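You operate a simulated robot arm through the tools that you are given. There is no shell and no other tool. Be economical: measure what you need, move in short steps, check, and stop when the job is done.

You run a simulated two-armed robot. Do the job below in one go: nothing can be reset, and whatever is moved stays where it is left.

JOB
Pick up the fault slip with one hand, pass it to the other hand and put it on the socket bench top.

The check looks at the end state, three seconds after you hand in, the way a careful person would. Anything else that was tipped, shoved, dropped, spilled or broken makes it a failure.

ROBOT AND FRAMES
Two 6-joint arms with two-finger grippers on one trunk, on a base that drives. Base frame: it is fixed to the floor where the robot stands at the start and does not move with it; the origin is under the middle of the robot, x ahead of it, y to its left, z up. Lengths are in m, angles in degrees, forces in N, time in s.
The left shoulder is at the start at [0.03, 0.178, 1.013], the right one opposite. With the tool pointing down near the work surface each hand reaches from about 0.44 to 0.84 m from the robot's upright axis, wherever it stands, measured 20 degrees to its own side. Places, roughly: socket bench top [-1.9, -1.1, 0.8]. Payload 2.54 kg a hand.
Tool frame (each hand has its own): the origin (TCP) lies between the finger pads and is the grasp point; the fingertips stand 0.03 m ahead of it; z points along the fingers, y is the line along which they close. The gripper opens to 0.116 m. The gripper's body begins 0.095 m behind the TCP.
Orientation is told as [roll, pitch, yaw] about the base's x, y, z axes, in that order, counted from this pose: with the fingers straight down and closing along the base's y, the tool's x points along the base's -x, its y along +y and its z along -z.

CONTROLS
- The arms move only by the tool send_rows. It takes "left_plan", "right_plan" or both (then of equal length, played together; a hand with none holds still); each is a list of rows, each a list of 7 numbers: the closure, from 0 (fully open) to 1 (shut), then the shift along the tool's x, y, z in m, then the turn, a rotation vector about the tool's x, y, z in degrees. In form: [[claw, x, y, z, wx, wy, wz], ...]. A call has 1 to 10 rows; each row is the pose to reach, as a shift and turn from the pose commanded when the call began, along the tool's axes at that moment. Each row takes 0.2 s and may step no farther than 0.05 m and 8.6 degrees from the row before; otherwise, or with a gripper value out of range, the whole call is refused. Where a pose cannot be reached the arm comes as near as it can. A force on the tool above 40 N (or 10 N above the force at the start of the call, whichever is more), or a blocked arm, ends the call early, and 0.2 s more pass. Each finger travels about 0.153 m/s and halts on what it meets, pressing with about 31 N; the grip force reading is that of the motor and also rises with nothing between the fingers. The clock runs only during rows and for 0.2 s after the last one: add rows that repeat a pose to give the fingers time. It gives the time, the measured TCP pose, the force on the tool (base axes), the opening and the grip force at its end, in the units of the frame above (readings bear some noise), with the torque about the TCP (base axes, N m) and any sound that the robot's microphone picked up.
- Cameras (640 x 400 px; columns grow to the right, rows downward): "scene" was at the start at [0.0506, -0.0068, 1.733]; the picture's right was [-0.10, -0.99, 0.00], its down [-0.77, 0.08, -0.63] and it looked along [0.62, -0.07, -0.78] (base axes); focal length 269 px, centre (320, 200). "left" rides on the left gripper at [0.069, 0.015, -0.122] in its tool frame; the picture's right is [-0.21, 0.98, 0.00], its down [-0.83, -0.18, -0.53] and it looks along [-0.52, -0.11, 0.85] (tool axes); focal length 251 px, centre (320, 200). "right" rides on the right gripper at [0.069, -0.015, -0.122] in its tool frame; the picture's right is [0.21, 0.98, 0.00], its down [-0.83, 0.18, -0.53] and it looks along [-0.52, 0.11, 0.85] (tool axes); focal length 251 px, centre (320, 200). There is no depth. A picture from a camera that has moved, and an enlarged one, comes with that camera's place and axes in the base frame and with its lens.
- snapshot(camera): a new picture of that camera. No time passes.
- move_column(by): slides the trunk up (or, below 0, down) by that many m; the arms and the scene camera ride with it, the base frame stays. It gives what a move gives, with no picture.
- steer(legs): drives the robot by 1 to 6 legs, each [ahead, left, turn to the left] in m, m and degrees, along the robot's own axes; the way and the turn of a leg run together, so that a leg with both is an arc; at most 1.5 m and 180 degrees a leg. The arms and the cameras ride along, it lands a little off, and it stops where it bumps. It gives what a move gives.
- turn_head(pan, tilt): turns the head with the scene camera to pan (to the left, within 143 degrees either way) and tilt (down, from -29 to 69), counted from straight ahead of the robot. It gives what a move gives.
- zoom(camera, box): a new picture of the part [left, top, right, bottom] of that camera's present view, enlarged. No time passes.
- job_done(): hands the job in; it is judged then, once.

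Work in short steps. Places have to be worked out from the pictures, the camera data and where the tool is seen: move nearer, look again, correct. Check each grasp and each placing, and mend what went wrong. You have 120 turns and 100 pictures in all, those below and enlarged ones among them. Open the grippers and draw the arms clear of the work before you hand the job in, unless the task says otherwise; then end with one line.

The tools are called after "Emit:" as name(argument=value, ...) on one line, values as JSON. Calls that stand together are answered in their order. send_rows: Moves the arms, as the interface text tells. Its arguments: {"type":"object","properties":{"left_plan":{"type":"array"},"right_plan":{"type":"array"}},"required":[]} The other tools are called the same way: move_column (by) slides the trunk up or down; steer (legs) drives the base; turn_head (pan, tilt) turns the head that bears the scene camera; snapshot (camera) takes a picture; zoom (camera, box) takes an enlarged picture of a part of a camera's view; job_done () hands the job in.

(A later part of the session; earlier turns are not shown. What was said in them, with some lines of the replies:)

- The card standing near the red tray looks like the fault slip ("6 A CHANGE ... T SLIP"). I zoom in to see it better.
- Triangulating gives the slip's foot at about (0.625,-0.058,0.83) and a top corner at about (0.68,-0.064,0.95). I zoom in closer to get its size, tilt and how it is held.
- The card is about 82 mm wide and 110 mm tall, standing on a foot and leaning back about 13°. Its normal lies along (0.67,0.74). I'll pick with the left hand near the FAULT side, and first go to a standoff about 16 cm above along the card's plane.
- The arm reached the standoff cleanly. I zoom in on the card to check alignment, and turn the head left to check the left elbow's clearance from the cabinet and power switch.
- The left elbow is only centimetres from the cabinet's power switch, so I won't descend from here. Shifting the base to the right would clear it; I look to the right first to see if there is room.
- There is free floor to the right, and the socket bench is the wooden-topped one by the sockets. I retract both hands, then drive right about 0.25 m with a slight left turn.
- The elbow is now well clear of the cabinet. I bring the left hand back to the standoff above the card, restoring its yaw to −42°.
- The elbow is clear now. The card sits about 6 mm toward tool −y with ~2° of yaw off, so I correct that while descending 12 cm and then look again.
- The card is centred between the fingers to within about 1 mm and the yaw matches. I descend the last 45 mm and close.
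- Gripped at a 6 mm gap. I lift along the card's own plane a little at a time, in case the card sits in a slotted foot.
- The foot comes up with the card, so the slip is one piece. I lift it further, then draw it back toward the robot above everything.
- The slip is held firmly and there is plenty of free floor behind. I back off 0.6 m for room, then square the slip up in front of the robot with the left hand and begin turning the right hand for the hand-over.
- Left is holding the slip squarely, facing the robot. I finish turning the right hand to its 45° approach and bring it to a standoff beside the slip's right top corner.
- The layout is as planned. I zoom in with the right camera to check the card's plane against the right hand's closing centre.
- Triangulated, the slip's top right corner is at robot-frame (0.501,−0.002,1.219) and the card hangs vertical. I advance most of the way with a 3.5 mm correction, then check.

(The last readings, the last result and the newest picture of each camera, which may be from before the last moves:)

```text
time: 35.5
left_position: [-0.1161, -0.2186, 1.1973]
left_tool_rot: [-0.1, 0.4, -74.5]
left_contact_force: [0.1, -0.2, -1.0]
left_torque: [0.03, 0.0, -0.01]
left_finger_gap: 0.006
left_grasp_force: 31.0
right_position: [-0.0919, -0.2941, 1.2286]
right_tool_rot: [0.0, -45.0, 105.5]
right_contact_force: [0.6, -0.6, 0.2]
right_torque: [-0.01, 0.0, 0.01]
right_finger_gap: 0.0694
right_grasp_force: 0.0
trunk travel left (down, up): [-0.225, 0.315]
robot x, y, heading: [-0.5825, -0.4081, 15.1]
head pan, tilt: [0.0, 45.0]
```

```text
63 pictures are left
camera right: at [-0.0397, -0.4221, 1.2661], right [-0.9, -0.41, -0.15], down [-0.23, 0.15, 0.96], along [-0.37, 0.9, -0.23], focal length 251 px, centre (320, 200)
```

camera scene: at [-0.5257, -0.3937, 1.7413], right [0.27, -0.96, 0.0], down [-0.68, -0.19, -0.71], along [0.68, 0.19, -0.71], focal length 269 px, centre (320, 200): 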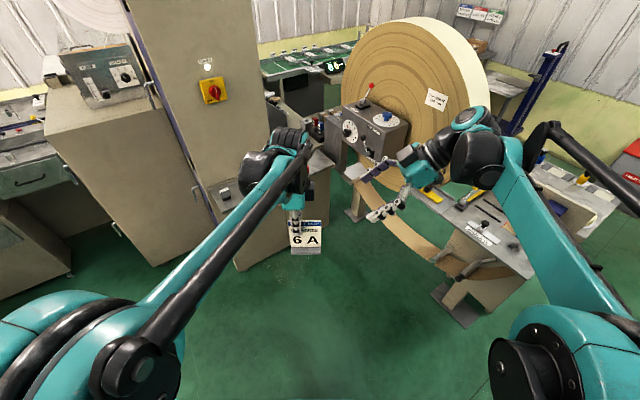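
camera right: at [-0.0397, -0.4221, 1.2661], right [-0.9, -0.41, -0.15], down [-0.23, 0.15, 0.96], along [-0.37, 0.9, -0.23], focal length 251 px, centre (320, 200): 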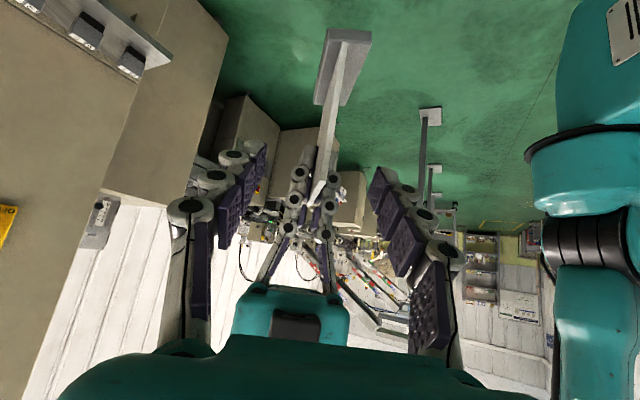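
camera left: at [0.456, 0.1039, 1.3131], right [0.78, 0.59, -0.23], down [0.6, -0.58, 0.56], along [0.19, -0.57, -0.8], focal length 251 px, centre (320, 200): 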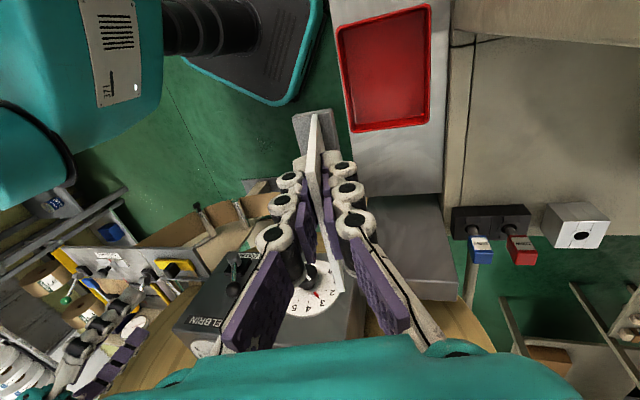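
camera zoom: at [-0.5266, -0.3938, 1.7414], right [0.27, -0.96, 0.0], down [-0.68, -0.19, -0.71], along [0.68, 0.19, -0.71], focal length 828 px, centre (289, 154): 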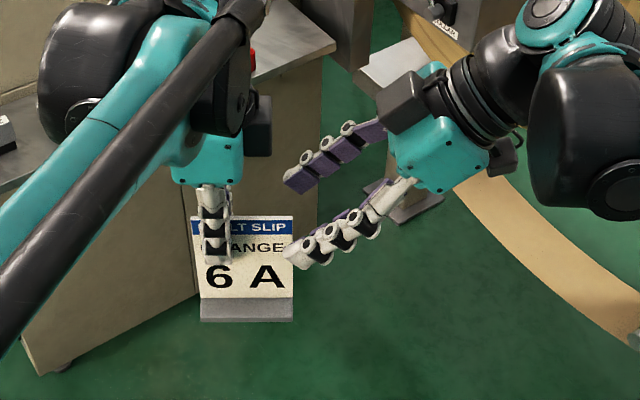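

The card lies between the right fingers. I advance the last 38 mm and close the right gripper while left keeps hold.

Emit:
send_rows(right_plan=[[0.4, 0, 0, 0.019, 0, 0, 0], [0.4, 0, 0, 0.038, 0, 0, 0], [0.4, 0, 0, 0.038, 0, 0, 0], [0.7, 0, 0, 0.038, 0, 0, 0], [0.9, 0, 0, 0.038, 0, 0, 0], [1, 0, 0, 0.038, 0, 0, 0], [1, 0, 0, 0.038, 0, 0, 0], [1, 0, 0, 0.038, 0, 0, 0]])

Emit:
zoom(camera="scene", box=[260, 150, 400, 280])

Emit:
zoom(camera="right", box=[220, 20, 420, 250])

```text
time: 37.3
left_position: [-0.1137, -0.2176, 1.1973]
left_tool_rot: [0.0, 0.2, -74.5]
left_contact_force: [22.6, 1.1, 9.6]
left_torque: [-0.21, -0.43, 0.49]
left_finger_gap: 0.006
left_grasp_force: 31.1
right_position: [-0.1007, -0.2684, 1.2019]
right_tool_rot: [0.1, -45.0, 105.6]
right_contact_force: [-23.1, -0.6, -10.7]
right_torque: [-0.38, 0.38, 0.65]
right_finger_gap: 0.006
right_grasp_force: 31.5
trunk travel left (down, up): [-0.225, 0.315]
robot x, y, heading: [-0.5849, -0.4106, 15.4]
head pan, tilt: [0.0, 45.0]
```

```text
3.08 times, centred on (330, 215) of scene
camera zoom: at [-0.5269, -0.3944, 1.7414], right [0.27, -0.96, 0.0], down [-0.68, -0.19, -0.71], along [0.68, 0.19, -0.71], focal length 828 px, centre (289, 154)
```

zoom: 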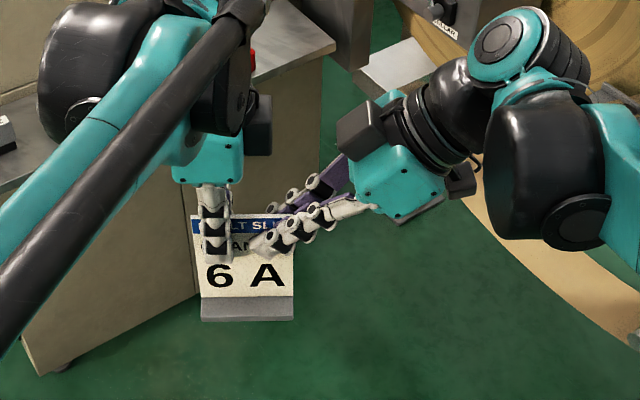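

```text
1.74 times, centred on (320, 135) of right
camera zoom: at [-0.0481, -0.3953, 1.239], right [-0.9, -0.41, -0.15], down [-0.23, 0.15, 0.96], along [-0.37, 0.9, -0.23], focal length 437 px, centre (320, 313)
```

zoom: 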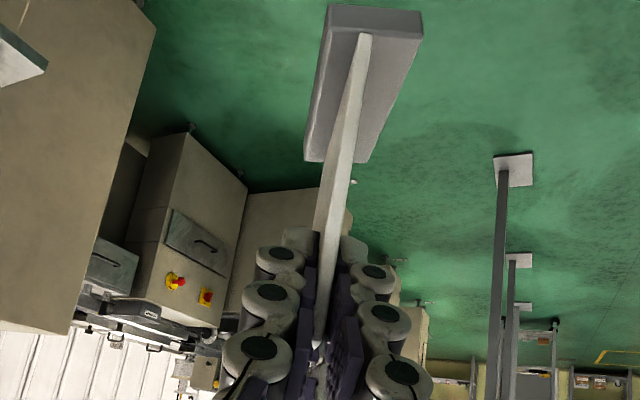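

Both hands hold the slip, but they push against each other with about 23 N. I ease the right hand a few millimetres toward the robot before releasing.

Emit:
send_rows(right_plan=[[1, 0, 0.0015, 0, 0, 0, 0], [1, 0, 0.003, 0, 0, 0, 0]])

```text
time: 37.9
left_position: [-0.1153, -0.2199, 1.1972]
left_tool_rot: [-0.4, 0.1, -74.6]
left_contact_force: [15.2, -11.2, 19.9]
left_torque: [-0.76, -0.46, 0.33]
left_finger_gap: 0.0058
left_grasp_force: 30.9
right_position: [-0.102, -0.27, 1.2023]
right_tool_rot: [-0.2, -45.0, 105.6]
right_contact_force: [-15.7, 9.7, -19.7]
right_torque: [-0.24, 0.23, 0.28]
right_finger_gap: 0.0059
right_grasp_force: 31.1
trunk travel left (down, up): [-0.225, 0.315]
robot x, y, heading: [-0.5825, -0.411, 15.5]
head pan, tilt: [0.0, 45.0]
```

The force has partly eased. I nudge a little more along the measured force, then read again.

Emit:
send_rows(right_plan=[[1, 0.0003, 0.001, 0.001, 0, 0, 0], [1, 0.0005, 0.0015, 0.002, 0, 0, 0]])

```text
time: 38.5
left_position: [-0.1168, -0.2187, 1.197]
left_tool_rot: [-0.4, 0.3, -74.5]
left_contact_force: [3.4, -15.4, 8.8]
left_torque: [-0.53, -0.19, -0.01]
left_finger_gap: 0.006
left_grasp_force: 30.5
right_position: [-0.103, -0.2697, 1.2012]
right_tool_rot: [-0.1, -45.1, 105.6]
right_contact_force: [-2.6, 15.8, -9.1]
right_torque: [0.12, 0.04, -0.07]
right_finger_gap: 0.0059
right_grasp_force: 31.1
trunk travel left (down, up): [-0.225, 0.315]
robot x, y, heading: [-0.5829, -0.4108, 15.4]
head pan, tilt: [0.0, 45.0]
```

Forces are down further. I make one last nudge in the same call as opening the left gripper slowly.

Emit:
send_rows(right_plan=[[1, -0.0003, -0.0003, 0.0013, 0, 0, 0], [1, -0.0003, -0.0003, 0.0013, 0, 0, 0], [1, -0.0003, -0.0003, 0.0013, 0, 0, 0], [1, -0.0003, -0.0003, 0.0013, 0, 0, 0], [1, -0.0003, -0.0003, 0.0013, 0, 0, 0]], left_plan=[[1, 0, 0, 0, 0, 0, 0], [0.9, 0, 0, 0, 0, 0, 0], [0.75, 0, 0, 0, 0, 0, 0], [0.5, 0, 0, 0, 0, 0, 0], [0.4, 0, 0, 0, 0, 0, 0]])

Emit:
zoom(camera="scene", box=[260, 150, 400, 280])

```text
time: 39.7
left_position: [-0.1164, -0.2179, 1.1978]
left_tool_rot: [-0.3, 0.3, -74.5]
left_contact_force: [0.4, -0.2, 0.4]
left_torque: [-0.01, 0.0, -0.03]
left_finger_gap: 0.0696
left_grasp_force: 0.0
right_position: [-0.1029, -0.2695, 1.2007]
right_tool_rot: [0.0, -45.0, 105.5]
right_contact_force: [0.6, -1.0, 0.0]
right_torque: [-0.01, -0.02, 0.02]
right_finger_gap: 0.0059
right_grasp_force: 31.2
trunk travel left (down, up): [-0.225, 0.315]
robot x, y, heading: [-0.5804, -0.4077, 15.5]
head pan, tilt: [0.0, 45.0]
```

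```text
3.08 times, centred on (330, 215) of scene
camera zoom: at [-0.5269, -0.3945, 1.7414], right [0.27, -0.96, 0.0], down [-0.68, -0.19, -0.71], along [0.68, 0.19, -0.71], focal length 828 px, centre (289, 154)
```

zoom: 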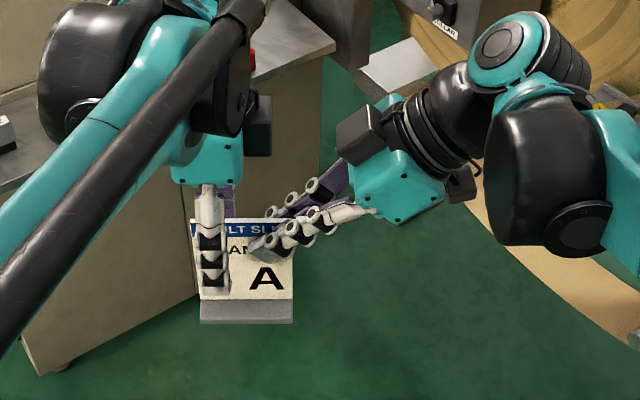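

The right hand holds the slip alone. I withdraw the left hand straight up and then out to the left.

Emit:
send_rows(left_plan=[[0.3, 0, 0, -0.03, 0, 0, 0], [0.3, 0, 0, -0.06, 0, 0, 0], [0.3, 0, 0, -0.09, 0, 0, 0], [0.3, 0.03, 0, -0.11, 0, 0, 0], [0.3, 0.06, 0, -0.13, 0, 0, 0], [0.3, 0.09, -0.02, -0.13, 0, 0, 0], [0.3, 0.12, -0.04, -0.13, 0, 0, 0], [0.3, 0.15, -0.06, -0.13, 0, 0, 0]])

Emit:
snapshot(camera="scene")

```text
time: 41.5
left_position: [-0.2141, -0.0899, 1.3303]
left_tool_rot: [-0.2, 0.3, -74.5]
left_contact_force: [-0.4, -1.2, 1.0]
left_torque: [-0.01, -0.05, -0.02]
left_finger_gap: 0.0811
left_grasp_force: 0.0
right_position: [-0.1058, -0.2688, 1.2005]
right_tool_rot: [-0.1, -45.1, 105.6]
right_contact_force: [-1.3, -0.3, -0.1]
right_torque: [-0.01, -0.05, -0.07]
right_finger_gap: 0.0061
right_grasp_force: 31.3
trunk travel left (down, up): [-0.225, 0.315]
robot x, y, heading: [-0.5814, -0.4085, 15.2]
head pan, tilt: [0.0, 45.0]
```

```text
59 pictures are left
camera scene: at [-0.5287, -0.394, 1.7414], right [0.27, -0.96, 0.0], down [-0.68, -0.19, -0.71], along [0.68, 0.19, -0.71], focal length 269 px, centre (320, 200)
```

scene: 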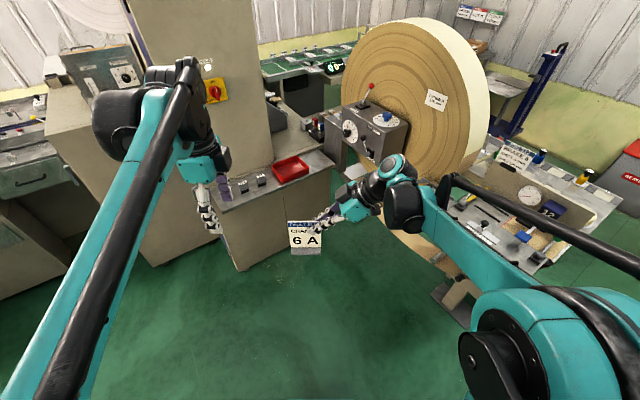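

Hand-over done. I turn the robot to face the socket bench and move to about 0.9 m in front of it to look at the free space.

Emit:
steer(legs=[[0, 0, -136], [0.19, -0.72, 0]])

Emit:
turn_head(pan=0, tilt=40)

Emit:
snapshot(camera="scene")

```text
time: 51.1
left_position: [-1.3355, -0.7038, 1.3296]
left_tool_rot: [-0.2, 0.3, 150.5]
left_contact_force: [0.7, 0.7, 0.1]
left_torque: [0.0, -0.02, 0.02]
left_finger_gap: 0.081
left_grasp_force: 0.0
right_position: [-1.5382, -0.655, 1.2005]
right_tool_rot: [0.0, -45.1, -29.5]
right_contact_force: [0.3, -0.4, 0.4]
right_torque: [0.01, 0.02, 0.02]
right_finger_gap: 0.0059
right_grasp_force: 30.5
trunk travel left (down, up): [-0.225, 0.315]
robot x, y, heading: [-1.2989, -0.2165, -119.4]
head pan, tilt: [0.0, 45.0]
```

```text
time: 51.8
left_position: [-1.335, -0.7026, 1.3298]
left_tool_rot: [-0.1, 0.2, 150.5]
left_contact_force: [0.0, 0.2, -0.1]
left_torque: [0.02, -0.01, -0.05]
left_finger_gap: 0.0812
left_grasp_force: 0.0
right_position: [-1.538, -0.6558, 1.2001]
right_tool_rot: [0.0, -45.0, -29.3]
right_contact_force: [0.5, -0.5, 0.0]
right_torque: [0.0, 0.03, 0.01]
right_finger_gap: 0.0061
right_grasp_force: 31.0
trunk travel left (down, up): [-0.225, 0.315]
robot x, y, heading: [-1.2952, -0.2174, -119.7]
head pan, tilt: [0.0, 40.0]
```

```text
58 pictures are left
camera scene: at [-1.3222, -0.2643, 1.7486], right [-0.87, 0.49, 0.0], down [0.32, 0.56, -0.77], along [-0.38, -0.67, -0.64], focal length 269 px, centre (320, 200)
```

scene: 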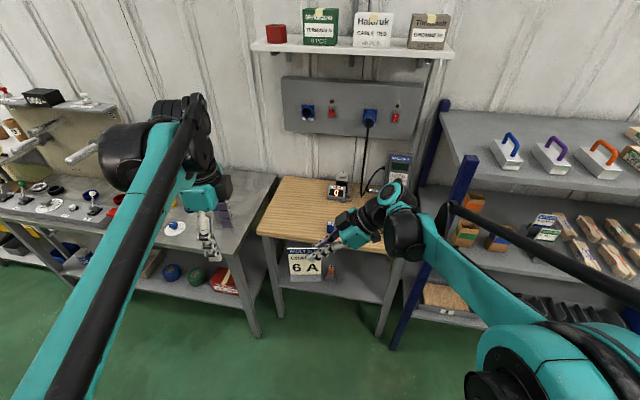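

The bench's front edge runs about 13° off my heading. Its left-front half looks free of things, while the cups and transformer stand further right and back. I square up at heading −133° and shift left to stage in front of the free area.

Emit:
steer(legs=[[0, 0, -13.4], [0.15, 0.3, 0]])

Emit:
turn_head(pan=-10, tilt=45)

Emit:
snapshot(camera="scene")

Emit:
snapshot(camera="left")

```text
time: 54.8
left_position: [-1.3365, -0.996, 1.3297]
left_tool_rot: [-0.3, 0.3, 137.0]
left_contact_force: [0.0, -0.2, -0.2]
left_torque: [0.09, 0.02, -0.04]
left_finger_gap: 0.0812
left_grasp_force: 0.0
right_position: [-1.5241, -0.8999, 1.2009]
right_tool_rot: [0.0, -45.0, -43.1]
right_contact_force: [-0.3, -0.9, -0.6]
right_torque: [0.04, 0.02, 0.0]
right_finger_gap: 0.0061
right_grasp_force: 31.1
trunk travel left (down, up): [-0.225, 0.315]
robot x, y, heading: [-1.1856, -0.5293, -133.2]
head pan, tilt: [0.0, 40.0]
```

```text
time: 55.5
left_position: [-1.3378, -0.997, 1.3293]
left_tool_rot: [-0.1, 0.3, 137.0]
left_contact_force: [-0.9, 0.5, -0.2]
left_torque: [-0.02, -0.02, -0.01]
left_finger_gap: 0.0812
left_grasp_force: 0.1
right_position: [-1.525, -0.9005, 1.2]
right_tool_rot: [0.0, -45.0, -43.0]
right_contact_force: [-0.4, 0.3, -0.4]
right_torque: [0.03, 0.01, 0.02]
right_finger_gap: 0.006
right_grasp_force: 30.8
trunk travel left (down, up): [-0.225, 0.315]
robot x, y, heading: [-1.1868, -0.5326, -133.2]
head pan, tilt: [-10.0, 45.0]
```

```text
57 pictures are left
camera scene: at [-1.2295, -0.5571, 1.7414], right [-0.6, 0.8, 0.0], down [0.57, 0.42, -0.71], along [-0.57, -0.42, -0.71], focal length 269 px, centre (320, 200)
```

scene: 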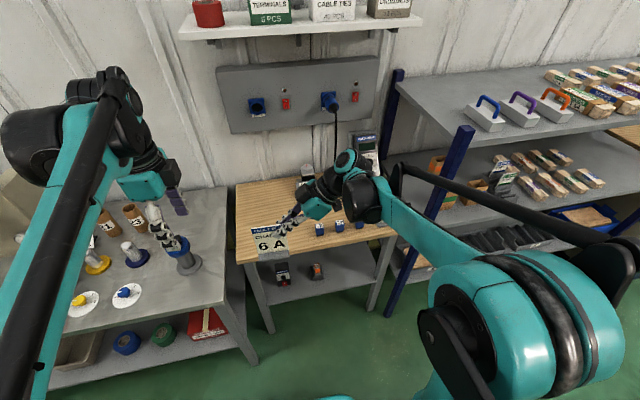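

```text
56 pictures are left
camera left: at [-1.299, -1.0546, 1.4521], right [-0.82, -0.57, -0.01], down [-0.48, 0.7, 0.53], along [-0.3, 0.44, -0.85], focal length 251 px, centre (320, 200)
```

left: 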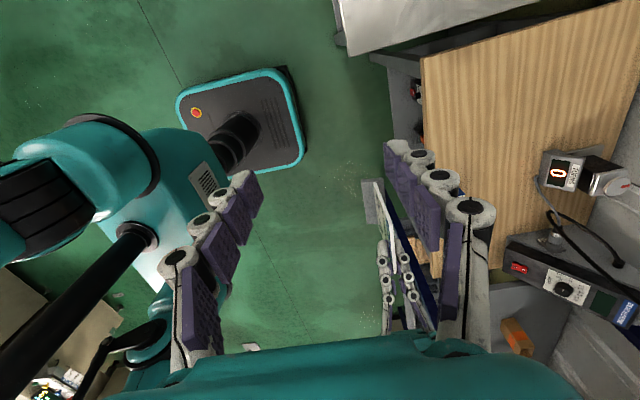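

Both cameras agree on the bench's front-left corner at (−1.503,−1.165) with the top at z≈0.80. I'll place the slip about 15 cm in from the left side and 14 cm from the front edge. First I pull the left hand back, then drive 0.14 m forward.

Emit:
send_rows(left_plan=[[0.3, 0, -0.03, 0, 0, 0, 0], [0.3, 0, -0.06, 0, 0, 0, 0], [0.3, 0, -0.09, 0, 0, 0, 0], [0.3, 0, -0.12, 0, 0, 0, 0]])

Emit:
steer(legs=[[0.142, 0.016, 1]])

```text
time: 56.5
left_position: [-1.2531, -0.9067, 1.3291]
left_tool_rot: [-0.2, 0.3, 137.0]
left_contact_force: [-0.2, 0.3, -0.2]
left_torque: [-0.06, 0.01, 0.01]
left_finger_gap: 0.0811
left_grasp_force: 0.1
right_position: [-1.5242, -0.8996, 1.2006]
right_tool_rot: [-0.1, -45.0, -43.0]
right_contact_force: [1.0, -0.1, 0.5]
right_torque: [-0.03, 0.04, -0.02]
right_finger_gap: 0.0061
right_grasp_force: 30.6
trunk travel left (down, up): [-0.225, 0.315]
robot x, y, heading: [-1.1876, -0.5321, -133.1]
head pan, tilt: [-10.0, 45.0]
```

```text
time: 57.9
left_position: [-1.3336, -1.025, 1.3294]
left_tool_rot: [-0.2, 0.3, 138.0]
left_contact_force: [-0.3, 0.0, 0.3]
left_torque: [0.01, -0.02, -0.02]
left_finger_gap: 0.0811
left_grasp_force: 0.2
right_position: [-1.6034, -1.0228, 1.2004]
right_tool_rot: [-0.1, -45.0, -42.1]
right_contact_force: [0.2, -0.2, 0.1]
right_torque: [0.01, -0.01, 0.05]
right_finger_gap: 0.0059
right_grasp_force: 31.0
trunk travel left (down, up): [-0.225, 0.315]
robot x, y, heading: [-1.2728, -0.6467, -132.2]
head pan, tilt: [-10.0, 45.0]
```

The robot landed on its mark. I extend the right hand 0.18 m forward over the bench at the present height.

Emit:
send_rows(right_plan=[[1, 0.0017, -0.03, -0.0017, 0, 0, 0], [1, 0.0033, -0.06, -0.0033, 0, 0, 0], [1, 0.005, -0.09, -0.005, 0, 0, 0], [1, 0.0066, -0.12, -0.0066, 0, 0, 0], [1, 0.0083, -0.15, -0.0083, 0, 0, 0], [1, 0.0099, -0.18, -0.0099, 0, 0, 0]])

Emit:
snapshot(camera="scene")

Emit:
snapshot(camera="right")

Emit:
snapshot(camera="left")

```text
time: 59.3
left_position: [-1.3343, -1.0255, 1.3293]
left_tool_rot: [-0.3, 0.4, 137.9]
left_contact_force: [-0.3, -0.6, -0.8]
left_torque: [0.04, -0.02, 0.01]
left_finger_gap: 0.0811
left_grasp_force: 0.0
right_position: [-1.7338, -1.1479, 1.2009]
right_tool_rot: [0.2, -45.0, -42.1]
right_contact_force: [-0.4, -0.1, -0.8]
right_torque: [0.01, 0.0, 0.04]
right_finger_gap: 0.0061
right_grasp_force: 31.5
trunk travel left (down, up): [-0.225, 0.315]
robot x, y, heading: [-1.2765, -0.6476, -132.2]
head pan, tilt: [-10.0, 45.0]
```

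```text
55 pictures are left
camera scene: at [-1.3153, -0.675, 1.7413], right [-0.61, 0.79, 0.0], down [0.56, 0.43, -0.71], along [-0.56, -0.43, -0.71], focal length 269 px, centre (320, 200)
```

scene: 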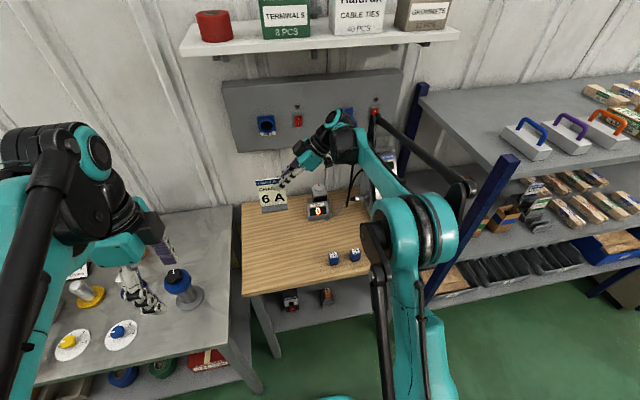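

```text
54 pictures are left
camera right: at [-1.8439, -1.0687, 1.2389], right [0.54, 0.83, -0.15], down [0.27, 0.0, 0.96], along [0.79, -0.56, -0.23], focal length 251 px, centre (320, 200)
```

right: 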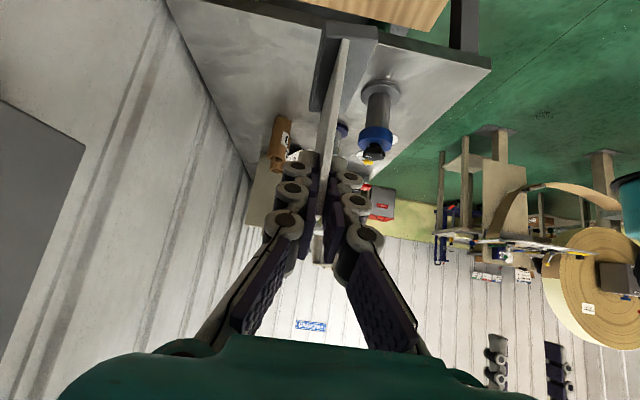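

```text
53 pictures are left
camera left: at [-1.2944, -1.0841, 1.4509], right [-0.81, -0.58, -0.01], down [-0.5, 0.69, 0.53], along [-0.3, 0.43, -0.85], focal length 251 px, centre (320, 200)
```

left: 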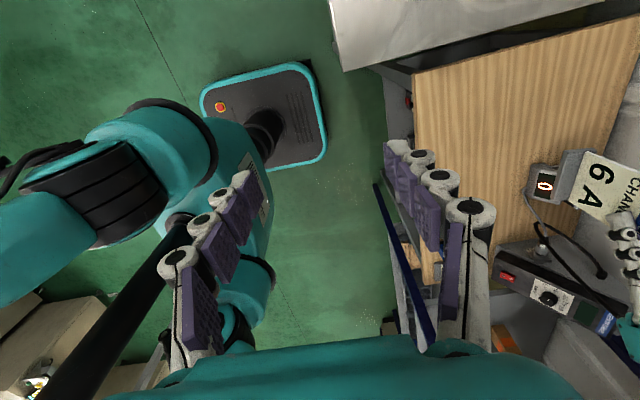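

The slip is above the free left part of the bench, clear of the transformer and the cups. I descend 0.25 m vertically and check.

Emit:
send_rows(right_plan=[[1, 0.0177, 0, 0.0177, 0, 0, 0], [1, 0.0354, 0, 0.0354, 0, 0, 0], [1, 0.053, 0, 0.053, 0, 0, 0], [1, 0.0707, 0, 0.0707, 0, 0, 0], [1, 0.0884, 0, 0.0884, 0, 0, 0], [1, 0.106, 0, 0.106, 0, 0, 0], [1, 0.1237, 0, 0.1237, 0, 0, 0], [1, 0.1414, 0, 0.1414, 0, 0, 0], [1, 0.159, 0, 0.159, 0, 0, 0], [1, 0.1768, 0, 0.1768, 0, 0, 0]])

Emit:
snapshot(camera="scene")

Emit:
snapshot(camera="right")

Emit:
zoom(camera="scene", box=[220, 170, 400, 310])

```text
time: 61.5
left_position: [-1.3305, -1.0235, 1.3315]
left_tool_rot: [-0.2, 0.3, 138.0]
left_contact_force: [0.4, -0.3, 0.7]
left_torque: [-0.06, 0.03, -0.01]
left_finger_gap: 0.0813
left_grasp_force: 0.0
right_position: [-1.7345, -1.145, 0.9562]
right_tool_rot: [-0.4, -45.2, -41.9]
right_contact_force: [-5.5, -4.2, 30.5]
right_torque: [-0.51, -0.33, 0.03]
right_finger_gap: 0.0059
right_grasp_force: 31.2
trunk travel left (down, up): [-0.225, 0.315]
robot x, y, heading: [-1.2713, -0.6468, -132.2]
head pan, tilt: [-10.0, 45.0]
```

```text
52 pictures are left
camera scene: at [-1.3113, -0.6702, 1.742], right [-0.61, 0.79, 0.0], down [0.56, 0.43, -0.71], along [-0.56, -0.44, -0.71], focal length 269 px, centre (320, 200)
```

scene: 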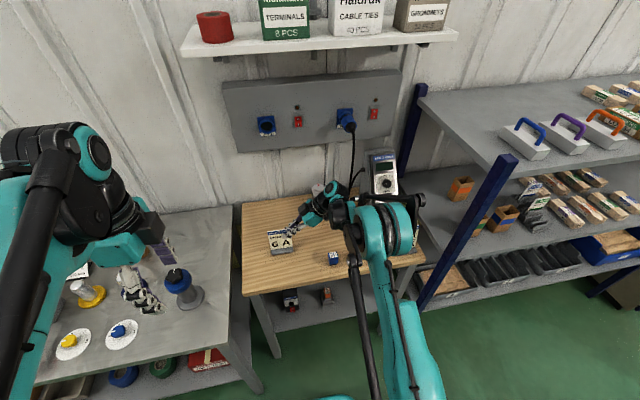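

```text
51 pictures are left
camera right: at [-1.8436, -1.0661, 0.9923], right [0.54, 0.82, -0.16], down [0.27, 0.0, 0.96], along [0.79, -0.57, -0.22], focal length 251 px, centre (320, 200)
```

right: 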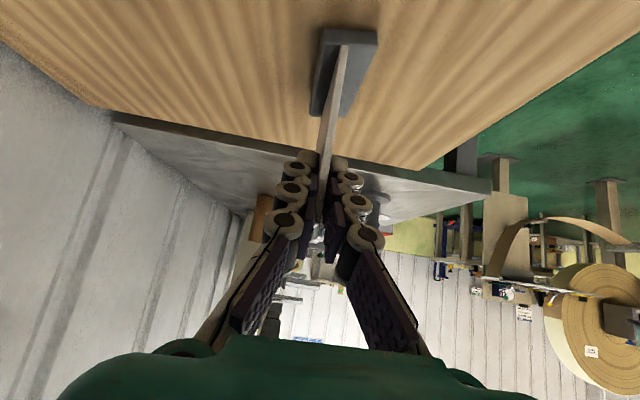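

```text
2.86 times, centred on (310, 240) of scene
camera zoom: at [-1.3113, -0.6702, 1.742], right [-0.61, 0.79, 0.0], down [0.56, 0.43, -0.71], along [-0.56, -0.44, -0.71], focal length 769 px, centre (349, 86)
```

zoom: 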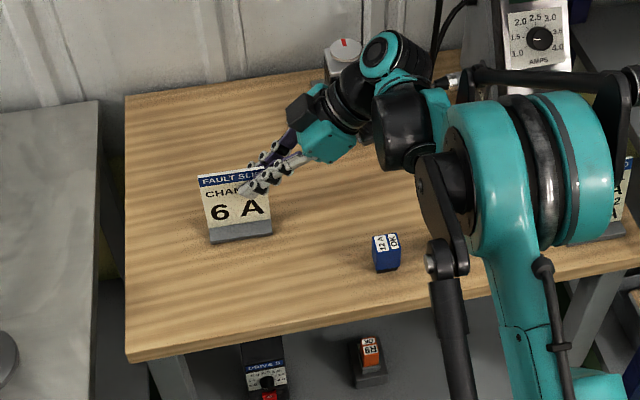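

The foot has already touched (30 N up). The card leans 13.5° in its foot, so with the card upright the foot's front edge touches first. I lift 3 cm and restore the card's lean so that the foot lies level.

Emit:
send_rows(right_plan=[[1, -0.0106, 0, -0.0106, 0, 0, 0], [1, -0.0212, 0, -0.0212, 0, 0, 0], [1, -0.0212, -0.005, -0.0212, -3.2, 0, 3.2], [1, -0.0212, -0.01, -0.0212, -6.4, 0, 6.4], [1, -0.0212, -0.015, -0.0212, -9.5, 0, 9.5]])

Emit:
zoom(camera="scene", box=[230, 190, 350, 290])

Emit:
zoom(camera="right", box=[220, 0, 460, 200])

```text
time: 62.7
left_position: [-1.3335, -1.0253, 1.3285]
left_tool_rot: [-0.3, 0.3, 137.9]
left_contact_force: [-0.9, 0.2, -1.2]
left_torque: [0.01, -0.03, -0.02]
left_finger_gap: 0.0809
left_grasp_force: 0.0
right_position: [-1.744, -1.159, 0.9799]
right_tool_rot: [18.9, -43.5, -55.2]
right_contact_force: [0.7, -0.2, 0.6]
right_torque: [0.02, -0.02, 0.02]
right_finger_gap: 0.0059
right_grasp_force: 31.1
trunk travel left (down, up): [-0.225, 0.315]
robot x, y, heading: [-1.2728, -0.6473, -132.4]
head pan, tilt: [-10.0, 45.0]
```

```text
4.00 times, centred on (290, 240) of scene
camera zoom: at [-1.315, -0.6747, 1.7413], right [-0.61, 0.79, 0.0], down [0.56, 0.43, -0.71], along [-0.56, -0.43, -0.71], focal length 1077 px, centre (440, 40)
```

zoom: 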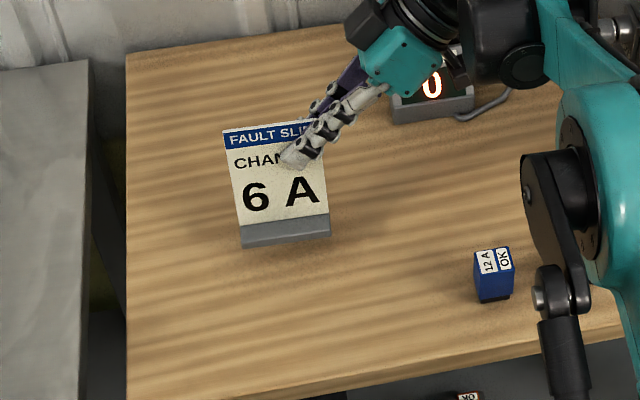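

```text
2.00 times, centred on (340, 100) of right
camera zoom: at [-1.8598, -1.0858, 1.0137], right [0.55, 0.83, 0.08], down [0.12, -0.17, 0.98], along [0.83, -0.53, -0.2], focal length 503 px, centre (280, 400)
```

zoom: 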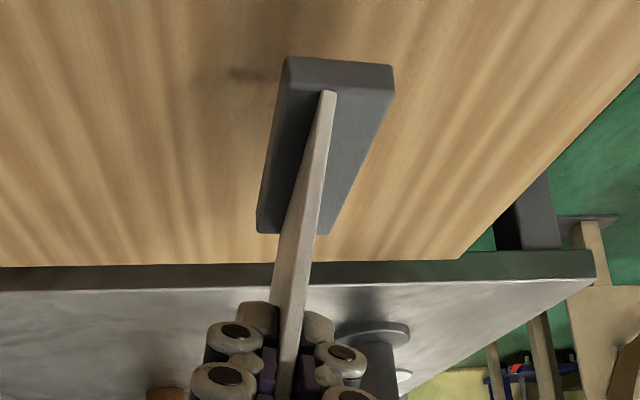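

The slip now leans as before and its foot looks level. I descend in small steps, watching the force.

Emit:
send_rows(right_plan=[[1, 0.0041, -0.0014, 0.0041, 0, 0, 0], [1, 0.0082, -0.0028, 0.0082, 0, 0, 0], [1, 0.0117, -0.004, 0.0117, 0, 0, 0]])

```text
time: 63.5
left_position: [-1.3332, -1.026, 1.3298]
left_tool_rot: [-0.2, 0.3, 137.9]
left_contact_force: [0.0, 0.4, -0.1]
left_torque: [0.02, 0.01, -0.01]
left_finger_gap: 0.0812
left_grasp_force: 0.1
right_position: [-1.7444, -1.1573, 0.9645]
right_tool_rot: [18.8, -43.4, -55.2]
right_contact_force: [0.0, 0.3, 0.8]
right_torque: [-0.02, -0.01, 0.01]
right_finger_gap: 0.0058
right_grasp_force: 31.0
trunk travel left (down, up): [-0.225, 0.315]
robot x, y, heading: [-1.2742, -0.644, -132.2]
head pan, tilt: [-10.0, 45.0]
```

No contact yet at z=0.9645, so I continue in 3 mm steps.

Emit:
send_rows(right_plan=[[1, 0.002, -0.0007, 0.002, 0, 0, 0], [1, 0.0041, -0.0014, 0.0041, 0, 0, 0]])

Emit:
send_rows(right_plan=[[1, 0.002, -0.0007, 0.002, 0, 0, 0]])

```text
time: 64.1
left_position: [-1.3335, -1.0257, 1.3293]
left_tool_rot: [-0.1, 0.3, 137.9]
left_contact_force: [0.4, -0.3, -0.1]
left_torque: [0.01, 0.01, 0.02]
left_finger_gap: 0.0811
left_grasp_force: 0.1
right_position: [-1.7444, -1.1557, 0.9585]
right_tool_rot: [18.7, -43.5, -55.2]
right_contact_force: [-0.6, 0.6, -0.8]
right_torque: [0.0, 0.01, -0.01]
right_finger_gap: 0.0058
right_grasp_force: 30.6
trunk travel left (down, up): [-0.225, 0.315]
robot x, y, heading: [-1.2738, -0.6477, -132.4]
head pan, tilt: [-10.0, 45.0]
```

```text
time: 64.5
left_position: [-1.3339, -1.0253, 1.3293]
left_tool_rot: [-0.2, 0.3, 137.8]
left_contact_force: [1.1, -0.4, 0.0]
left_torque: [-0.01, -0.01, -0.03]
left_finger_gap: 0.0813
left_grasp_force: 0.0
right_position: [-1.7445, -1.1569, 0.955]
right_tool_rot: [18.6, -43.5, -55.2]
right_contact_force: [-0.4, 0.1, 0.1]
right_torque: [0.03, 0.02, 0.04]
right_finger_gap: 0.0061
right_grasp_force: 30.4
trunk travel left (down, up): [-0.225, 0.315]
robot x, y, heading: [-1.2799, -0.651, -132.3]
head pan, tilt: [-10.0, 45.0]
```

Emit:
send_rows(right_plan=[[1, 0.0014, -0.0005, 0.0014, 0, 0, 0]])

Emit:
send_rows(right_plan=[[1, 0.0014, -0.0005, 0.0014, 0, 0, 0]])

Emit:
zoom(camera="right", box=[220, 0, 460, 200])

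```text
time: 64.9
left_position: [-1.3338, -1.0252, 1.3293]
left_tool_rot: [-0.3, 0.4, 137.9]
left_contact_force: [-0.3, 0.4, -0.9]
left_torque: [0.01, -0.02, -0.02]
left_finger_gap: 0.0814
left_grasp_force: 0.0
right_position: [-1.7457, -1.1579, 0.9529]
right_tool_rot: [18.7, -43.4, -55.2]
right_contact_force: [0.0, -0.9, 0.8]
right_torque: [-0.03, 0.03, -0.01]
right_finger_gap: 0.0062
right_grasp_force: 30.5
trunk travel left (down, up): [-0.225, 0.315]
robot x, y, heading: [-1.2707, -0.6482, -132.1]
head pan, tilt: [-10.0, 45.0]
```

```text
time: 65.3
left_position: [-1.3319, -1.0254, 1.3294]
left_tool_rot: [-0.2, 0.3, 137.9]
left_contact_force: [-0.1, -0.1, 0.4]
left_torque: [0.02, 0.01, 0.05]
left_finger_gap: 0.0813
left_grasp_force: 0.0
right_position: [-1.744, -1.1565, 0.9506]
right_tool_rot: [18.7, -43.6, -55.2]
right_contact_force: [0.1, -0.4, -0.1]
right_torque: [-0.01, 0.02, -0.01]
right_finger_gap: 0.0062
right_grasp_force: 30.9
trunk travel left (down, up): [-0.225, 0.315]
robot x, y, heading: [-1.2726, -0.6457, -132.3]
head pan, tilt: [-10.0, 45.0]
```

```text
2.00 times, centred on (340, 100) of right
camera zoom: at [-1.8597, -1.0846, 0.9839], right [0.55, 0.83, 0.08], down [0.12, -0.17, 0.98], along [0.83, -0.53, -0.2], focal length 503 px, centre (280, 400)
```

zoom: 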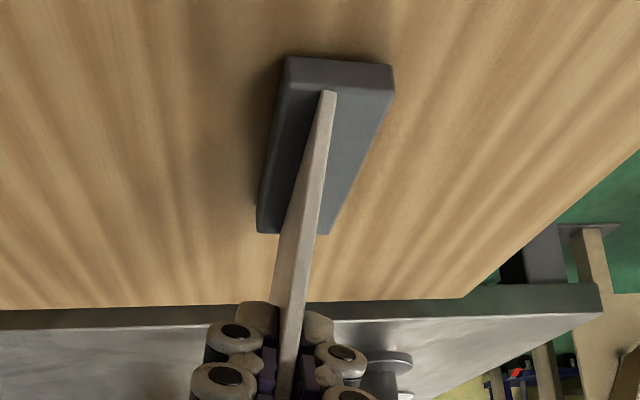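

Still free, with the contact shadow closing in. I continue in 2 mm steps.

Emit:
send_rows(right_plan=[[1, 0.0014, -0.0005, 0.0014, 0, 0, 0]])

Emit:
send_rows(right_plan=[[1, 0.0014, -0.0005, 0.0014, 0, 0, 0]])

```text
time: 65.7
left_position: [-1.333, -1.0247, 1.3288]
left_tool_rot: [-0.2, 0.3, 137.9]
left_contact_force: [-0.8, -0.6, -1.1]
left_torque: [0.02, -0.01, 0.01]
left_finger_gap: 0.0812
left_grasp_force: 0.1
right_position: [-1.7443, -1.1582, 0.9503]
right_tool_rot: [18.6, -43.5, -55.2]
right_contact_force: [-0.6, 0.0, 2.7]
right_torque: [-0.12, -0.09, -0.01]
right_finger_gap: 0.0063
right_grasp_force: 31.2
trunk travel left (down, up): [-0.225, 0.315]
robot x, y, heading: [-1.2767, -0.6456, -132.0]
head pan, tilt: [-10.0, 45.0]
```

```text
time: 66.1
left_position: [-1.3325, -1.0242, 1.3296]
left_tool_rot: [-0.2, 0.3, 137.9]
left_contact_force: [0.3, -0.1, -0.3]
left_torque: [-0.02, 0.0, 0.02]
left_finger_gap: 0.0811
left_grasp_force: 0.1
right_position: [-1.7431, -1.1564, 0.9494]
right_tool_rot: [18.7, -43.6, -55.1]
right_contact_force: [-3.8, -0.2, 19.3]
right_torque: [-0.3, -0.12, 0.0]
right_finger_gap: 0.0063
right_grasp_force: 30.6
trunk travel left (down, up): [-0.225, 0.315]
robot x, y, heading: [-1.2769, -0.648, -131.9]
head pan, tilt: [-10.0, 45.0]
```

There is contact (19 N). I back off about 1 mm to relieve it, then open slowly.

Emit:
send_rows(right_plan=[[1, -0.001, 0.0003, -0.001, 0, 0, 0], [1, -0.001, 0.0003, -0.001, 0, 0, 0], [0.95, -0.001, 0.0003, -0.001, 0, 0, 0], [0.9, -0.001, 0.0003, -0.001, 0, 0, 0], [0.8, -0.001, 0.0003, -0.001, 0, 0, 0], [0.65, -0.001, 0.0003, -0.001, 0, 0, 0]])

Emit:
zoom(camera="right", box=[220, 0, 460, 200])

Emit:
zoom(camera="scene", box=[230, 190, 350, 290])

```text
time: 67.5
left_position: [-1.3335, -1.0257, 1.3296]
left_tool_rot: [-0.2, 0.3, 137.9]
left_contact_force: [-0.2, 0.1, 0.2]
left_torque: [-0.03, 0.01, 0.02]
left_finger_gap: 0.0815
left_grasp_force: 0.1
right_position: [-1.7439, -1.1581, 0.9478]
right_tool_rot: [18.6, -43.5, -55.2]
right_contact_force: [0.2, 0.0, -0.2]
right_torque: [-0.01, 0.0, -0.01]
right_finger_gap: 0.0407
right_grasp_force: 0.0
trunk travel left (down, up): [-0.225, 0.315]
robot x, y, heading: [-1.272, -0.6452, -132.3]
head pan, tilt: [-10.0, 45.0]
```

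```text
2.00 times, centred on (340, 100) of right
camera zoom: at [-1.8591, -1.0851, 0.9814], right [0.55, 0.83, 0.08], down [0.12, -0.17, 0.98], along [0.83, -0.53, -0.2], focal length 503 px, centre (280, 400)
```

zoom: 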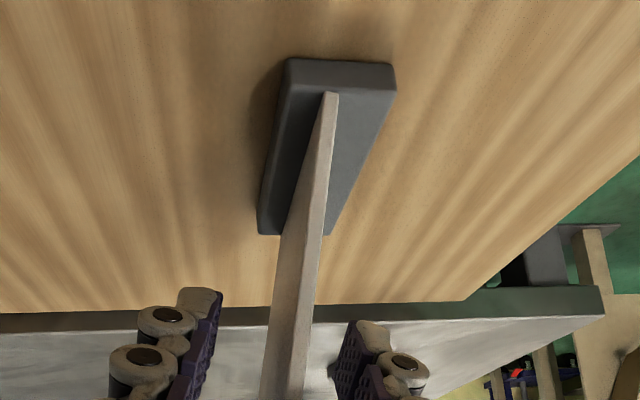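

```text
4.00 times, centred on (290, 240) of scene
camera zoom: at [-1.3138, -0.6736, 1.7414], right [-0.61, 0.79, 0.0], down [0.56, 0.43, -0.71], along [-0.56, -0.43, -0.71], focal length 1077 px, centre (440, 40)
```

zoom: 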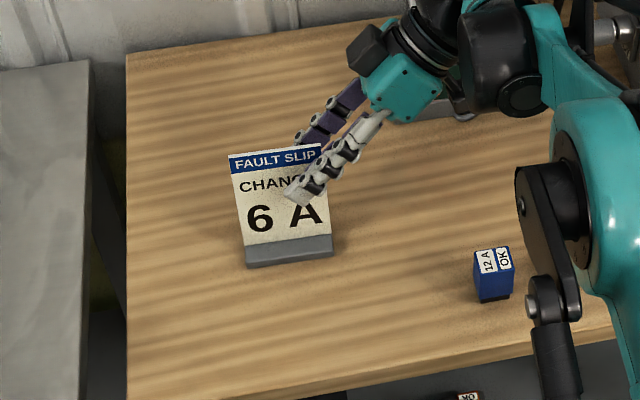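

The slip stands level on the bench and is released. I withdraw the right hand back along its fingers, then straight up.

Emit:
send_rows(right_plan=[[0.6, 0, 0, -0.015, 0, 0, 0], [0.6, 0, 0, -0.03, 0, 0, 0], [0.6, 0, 0, -0.05, 0, 0, 0], [0.6, 0, 0, -0.07, 0, 0, 0], [0.6, -0.017, 0.006, -0.087, 0, 0, 0], [0.6, -0.034, 0.012, -0.104, 0, 0, 0], [0.6, -0.055, 0.019, -0.125, 0, 0, 0], [0.6, -0.076, 0.026, -0.146, 0, 0, 0], [0.6, -0.097, 0.033, -0.167, 0, 0, 0], [0.6, -0.117, 0.04, -0.187, 0, 0, 0]])

Emit:
snapshot(camera="scene")

```text
time: 69.7
left_position: [-1.3324, -1.0256, 1.3299]
left_tool_rot: [-0.3, 0.3, 137.9]
left_contact_force: [0.4, 0.0, 0.3]
left_torque: [-0.03, 0.01, -0.01]
left_finger_gap: 0.0811
left_grasp_force: 0.1
right_position: [-1.7867, -1.1341, 1.1662]
right_tool_rot: [18.6, -43.5, -55.1]
right_contact_force: [0.0, -0.5, -0.4]
right_torque: [0.02, 0.01, -0.02]
right_finger_gap: 0.0464
right_grasp_force: 0.0
trunk travel left (down, up): [-0.225, 0.315]
robot x, y, heading: [-1.2733, -0.6468, -132.2]
head pan, tilt: [-10.0, 45.0]
```

```text
44 pictures are left
camera scene: at [-1.3132, -0.6732, 1.7414], right [-0.61, 0.79, 0.0], down [0.56, 0.43, -0.71], along [-0.56, -0.43, -0.71], focal length 269 px, centre (320, 200)
```

scene: 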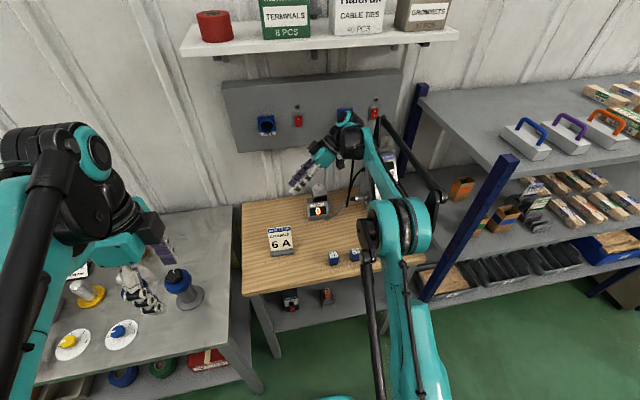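

The slip stands freely. I draw the right hand back toward the robot, open both grippers fully, and take a last look.

Emit:
send_rows(right_plan=[[0.4, 0, 0.03, 0, 0, 0, 0], [0.3, 0, 0.06, 0, 0, 0, 0], [0.2, 0, 0.09, 0, 0, 0, 0], [0.1, 0, 0.12, 0, 0, 0, 0], [0, 0, 0.15, 0, 0, 0, 0], [0, 0, 0.18, 0, 0, 0, 0]], left_plan=[[0.3, 0, 0, -0.01, 0, 0, 0], [0.2, 0, 0, -0.01, 0, 0, 0], [0.1, 0, 0, -0.01, 0, 0, 0], [0, 0, 0, -0.01, 0, 0, 0], [0, 0, 0, -0.01, 0, 0, 0], [0, 0, 0, -0.01, 0, 0, 0]])

Emit:
steer(legs=[[-0.2, 0, 0]])

Emit:
snapshot(camera="scene")

```text
time: 71.1
left_position: [-1.3313, -1.024, 1.3403]
left_tool_rot: [-0.3, 0.3, 137.8]
left_contact_force: [1.0, 0.1, 0.4]
left_torque: [0.01, 0.02, 0.0]
left_finger_gap: 0.116
left_grasp_force: 0.0
right_position: [-1.671, -1.0009, 1.209]
right_tool_rot: [18.5, -43.6, -55.1]
right_contact_force: [0.5, 0.5, -1.3]
right_torque: [-0.02, 0.01, -0.03]
right_finger_gap: 0.1159
right_grasp_force: 0.0
trunk travel left (down, up): [-0.225, 0.315]
robot x, y, heading: [-1.2752, -0.6504, -132.0]
head pan, tilt: [-10.0, 45.0]
```

```text
time: 72.7
left_position: [-1.2005, -0.8772, 1.339]
left_tool_rot: [-0.2, 0.3, 137.8]
left_contact_force: [0.3, 0.4, 0.8]
left_torque: [-0.03, 0.01, 0.0]
left_finger_gap: 0.1161
left_grasp_force: 0.1
right_position: [-1.5402, -0.8543, 1.2099]
right_tool_rot: [18.7, -43.5, -55.4]
right_contact_force: [0.5, 0.1, 1.0]
right_torque: [-0.03, 0.0, -0.04]
right_finger_gap: 0.116
right_grasp_force: 0.0
trunk travel left (down, up): [-0.225, 0.315]
robot x, y, heading: [-1.1422, -0.5015, -132.3]
head pan, tilt: [-10.0, 45.0]
```

```text
43 pictures are left
camera scene: at [-1.1796, -0.5255, 1.7414], right [-0.61, 0.79, 0.0], down [0.56, 0.43, -0.71], along [-0.56, -0.43, -0.71], focal length 269 px, centre (320, 200)
```

scene: 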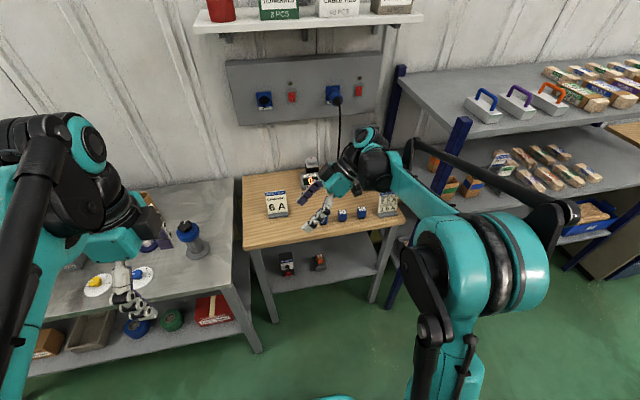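

The slip stands on the socket bench top, everything around it is undisturbed, and both hands are open and clear. I hand the job in.

Emit:
job_done()

```text
The job is handed in.
```

The fault slip is on the socket bench top: the left hand picked it up, passed it to the right hand in the air, and the right hand stood it on its foot.
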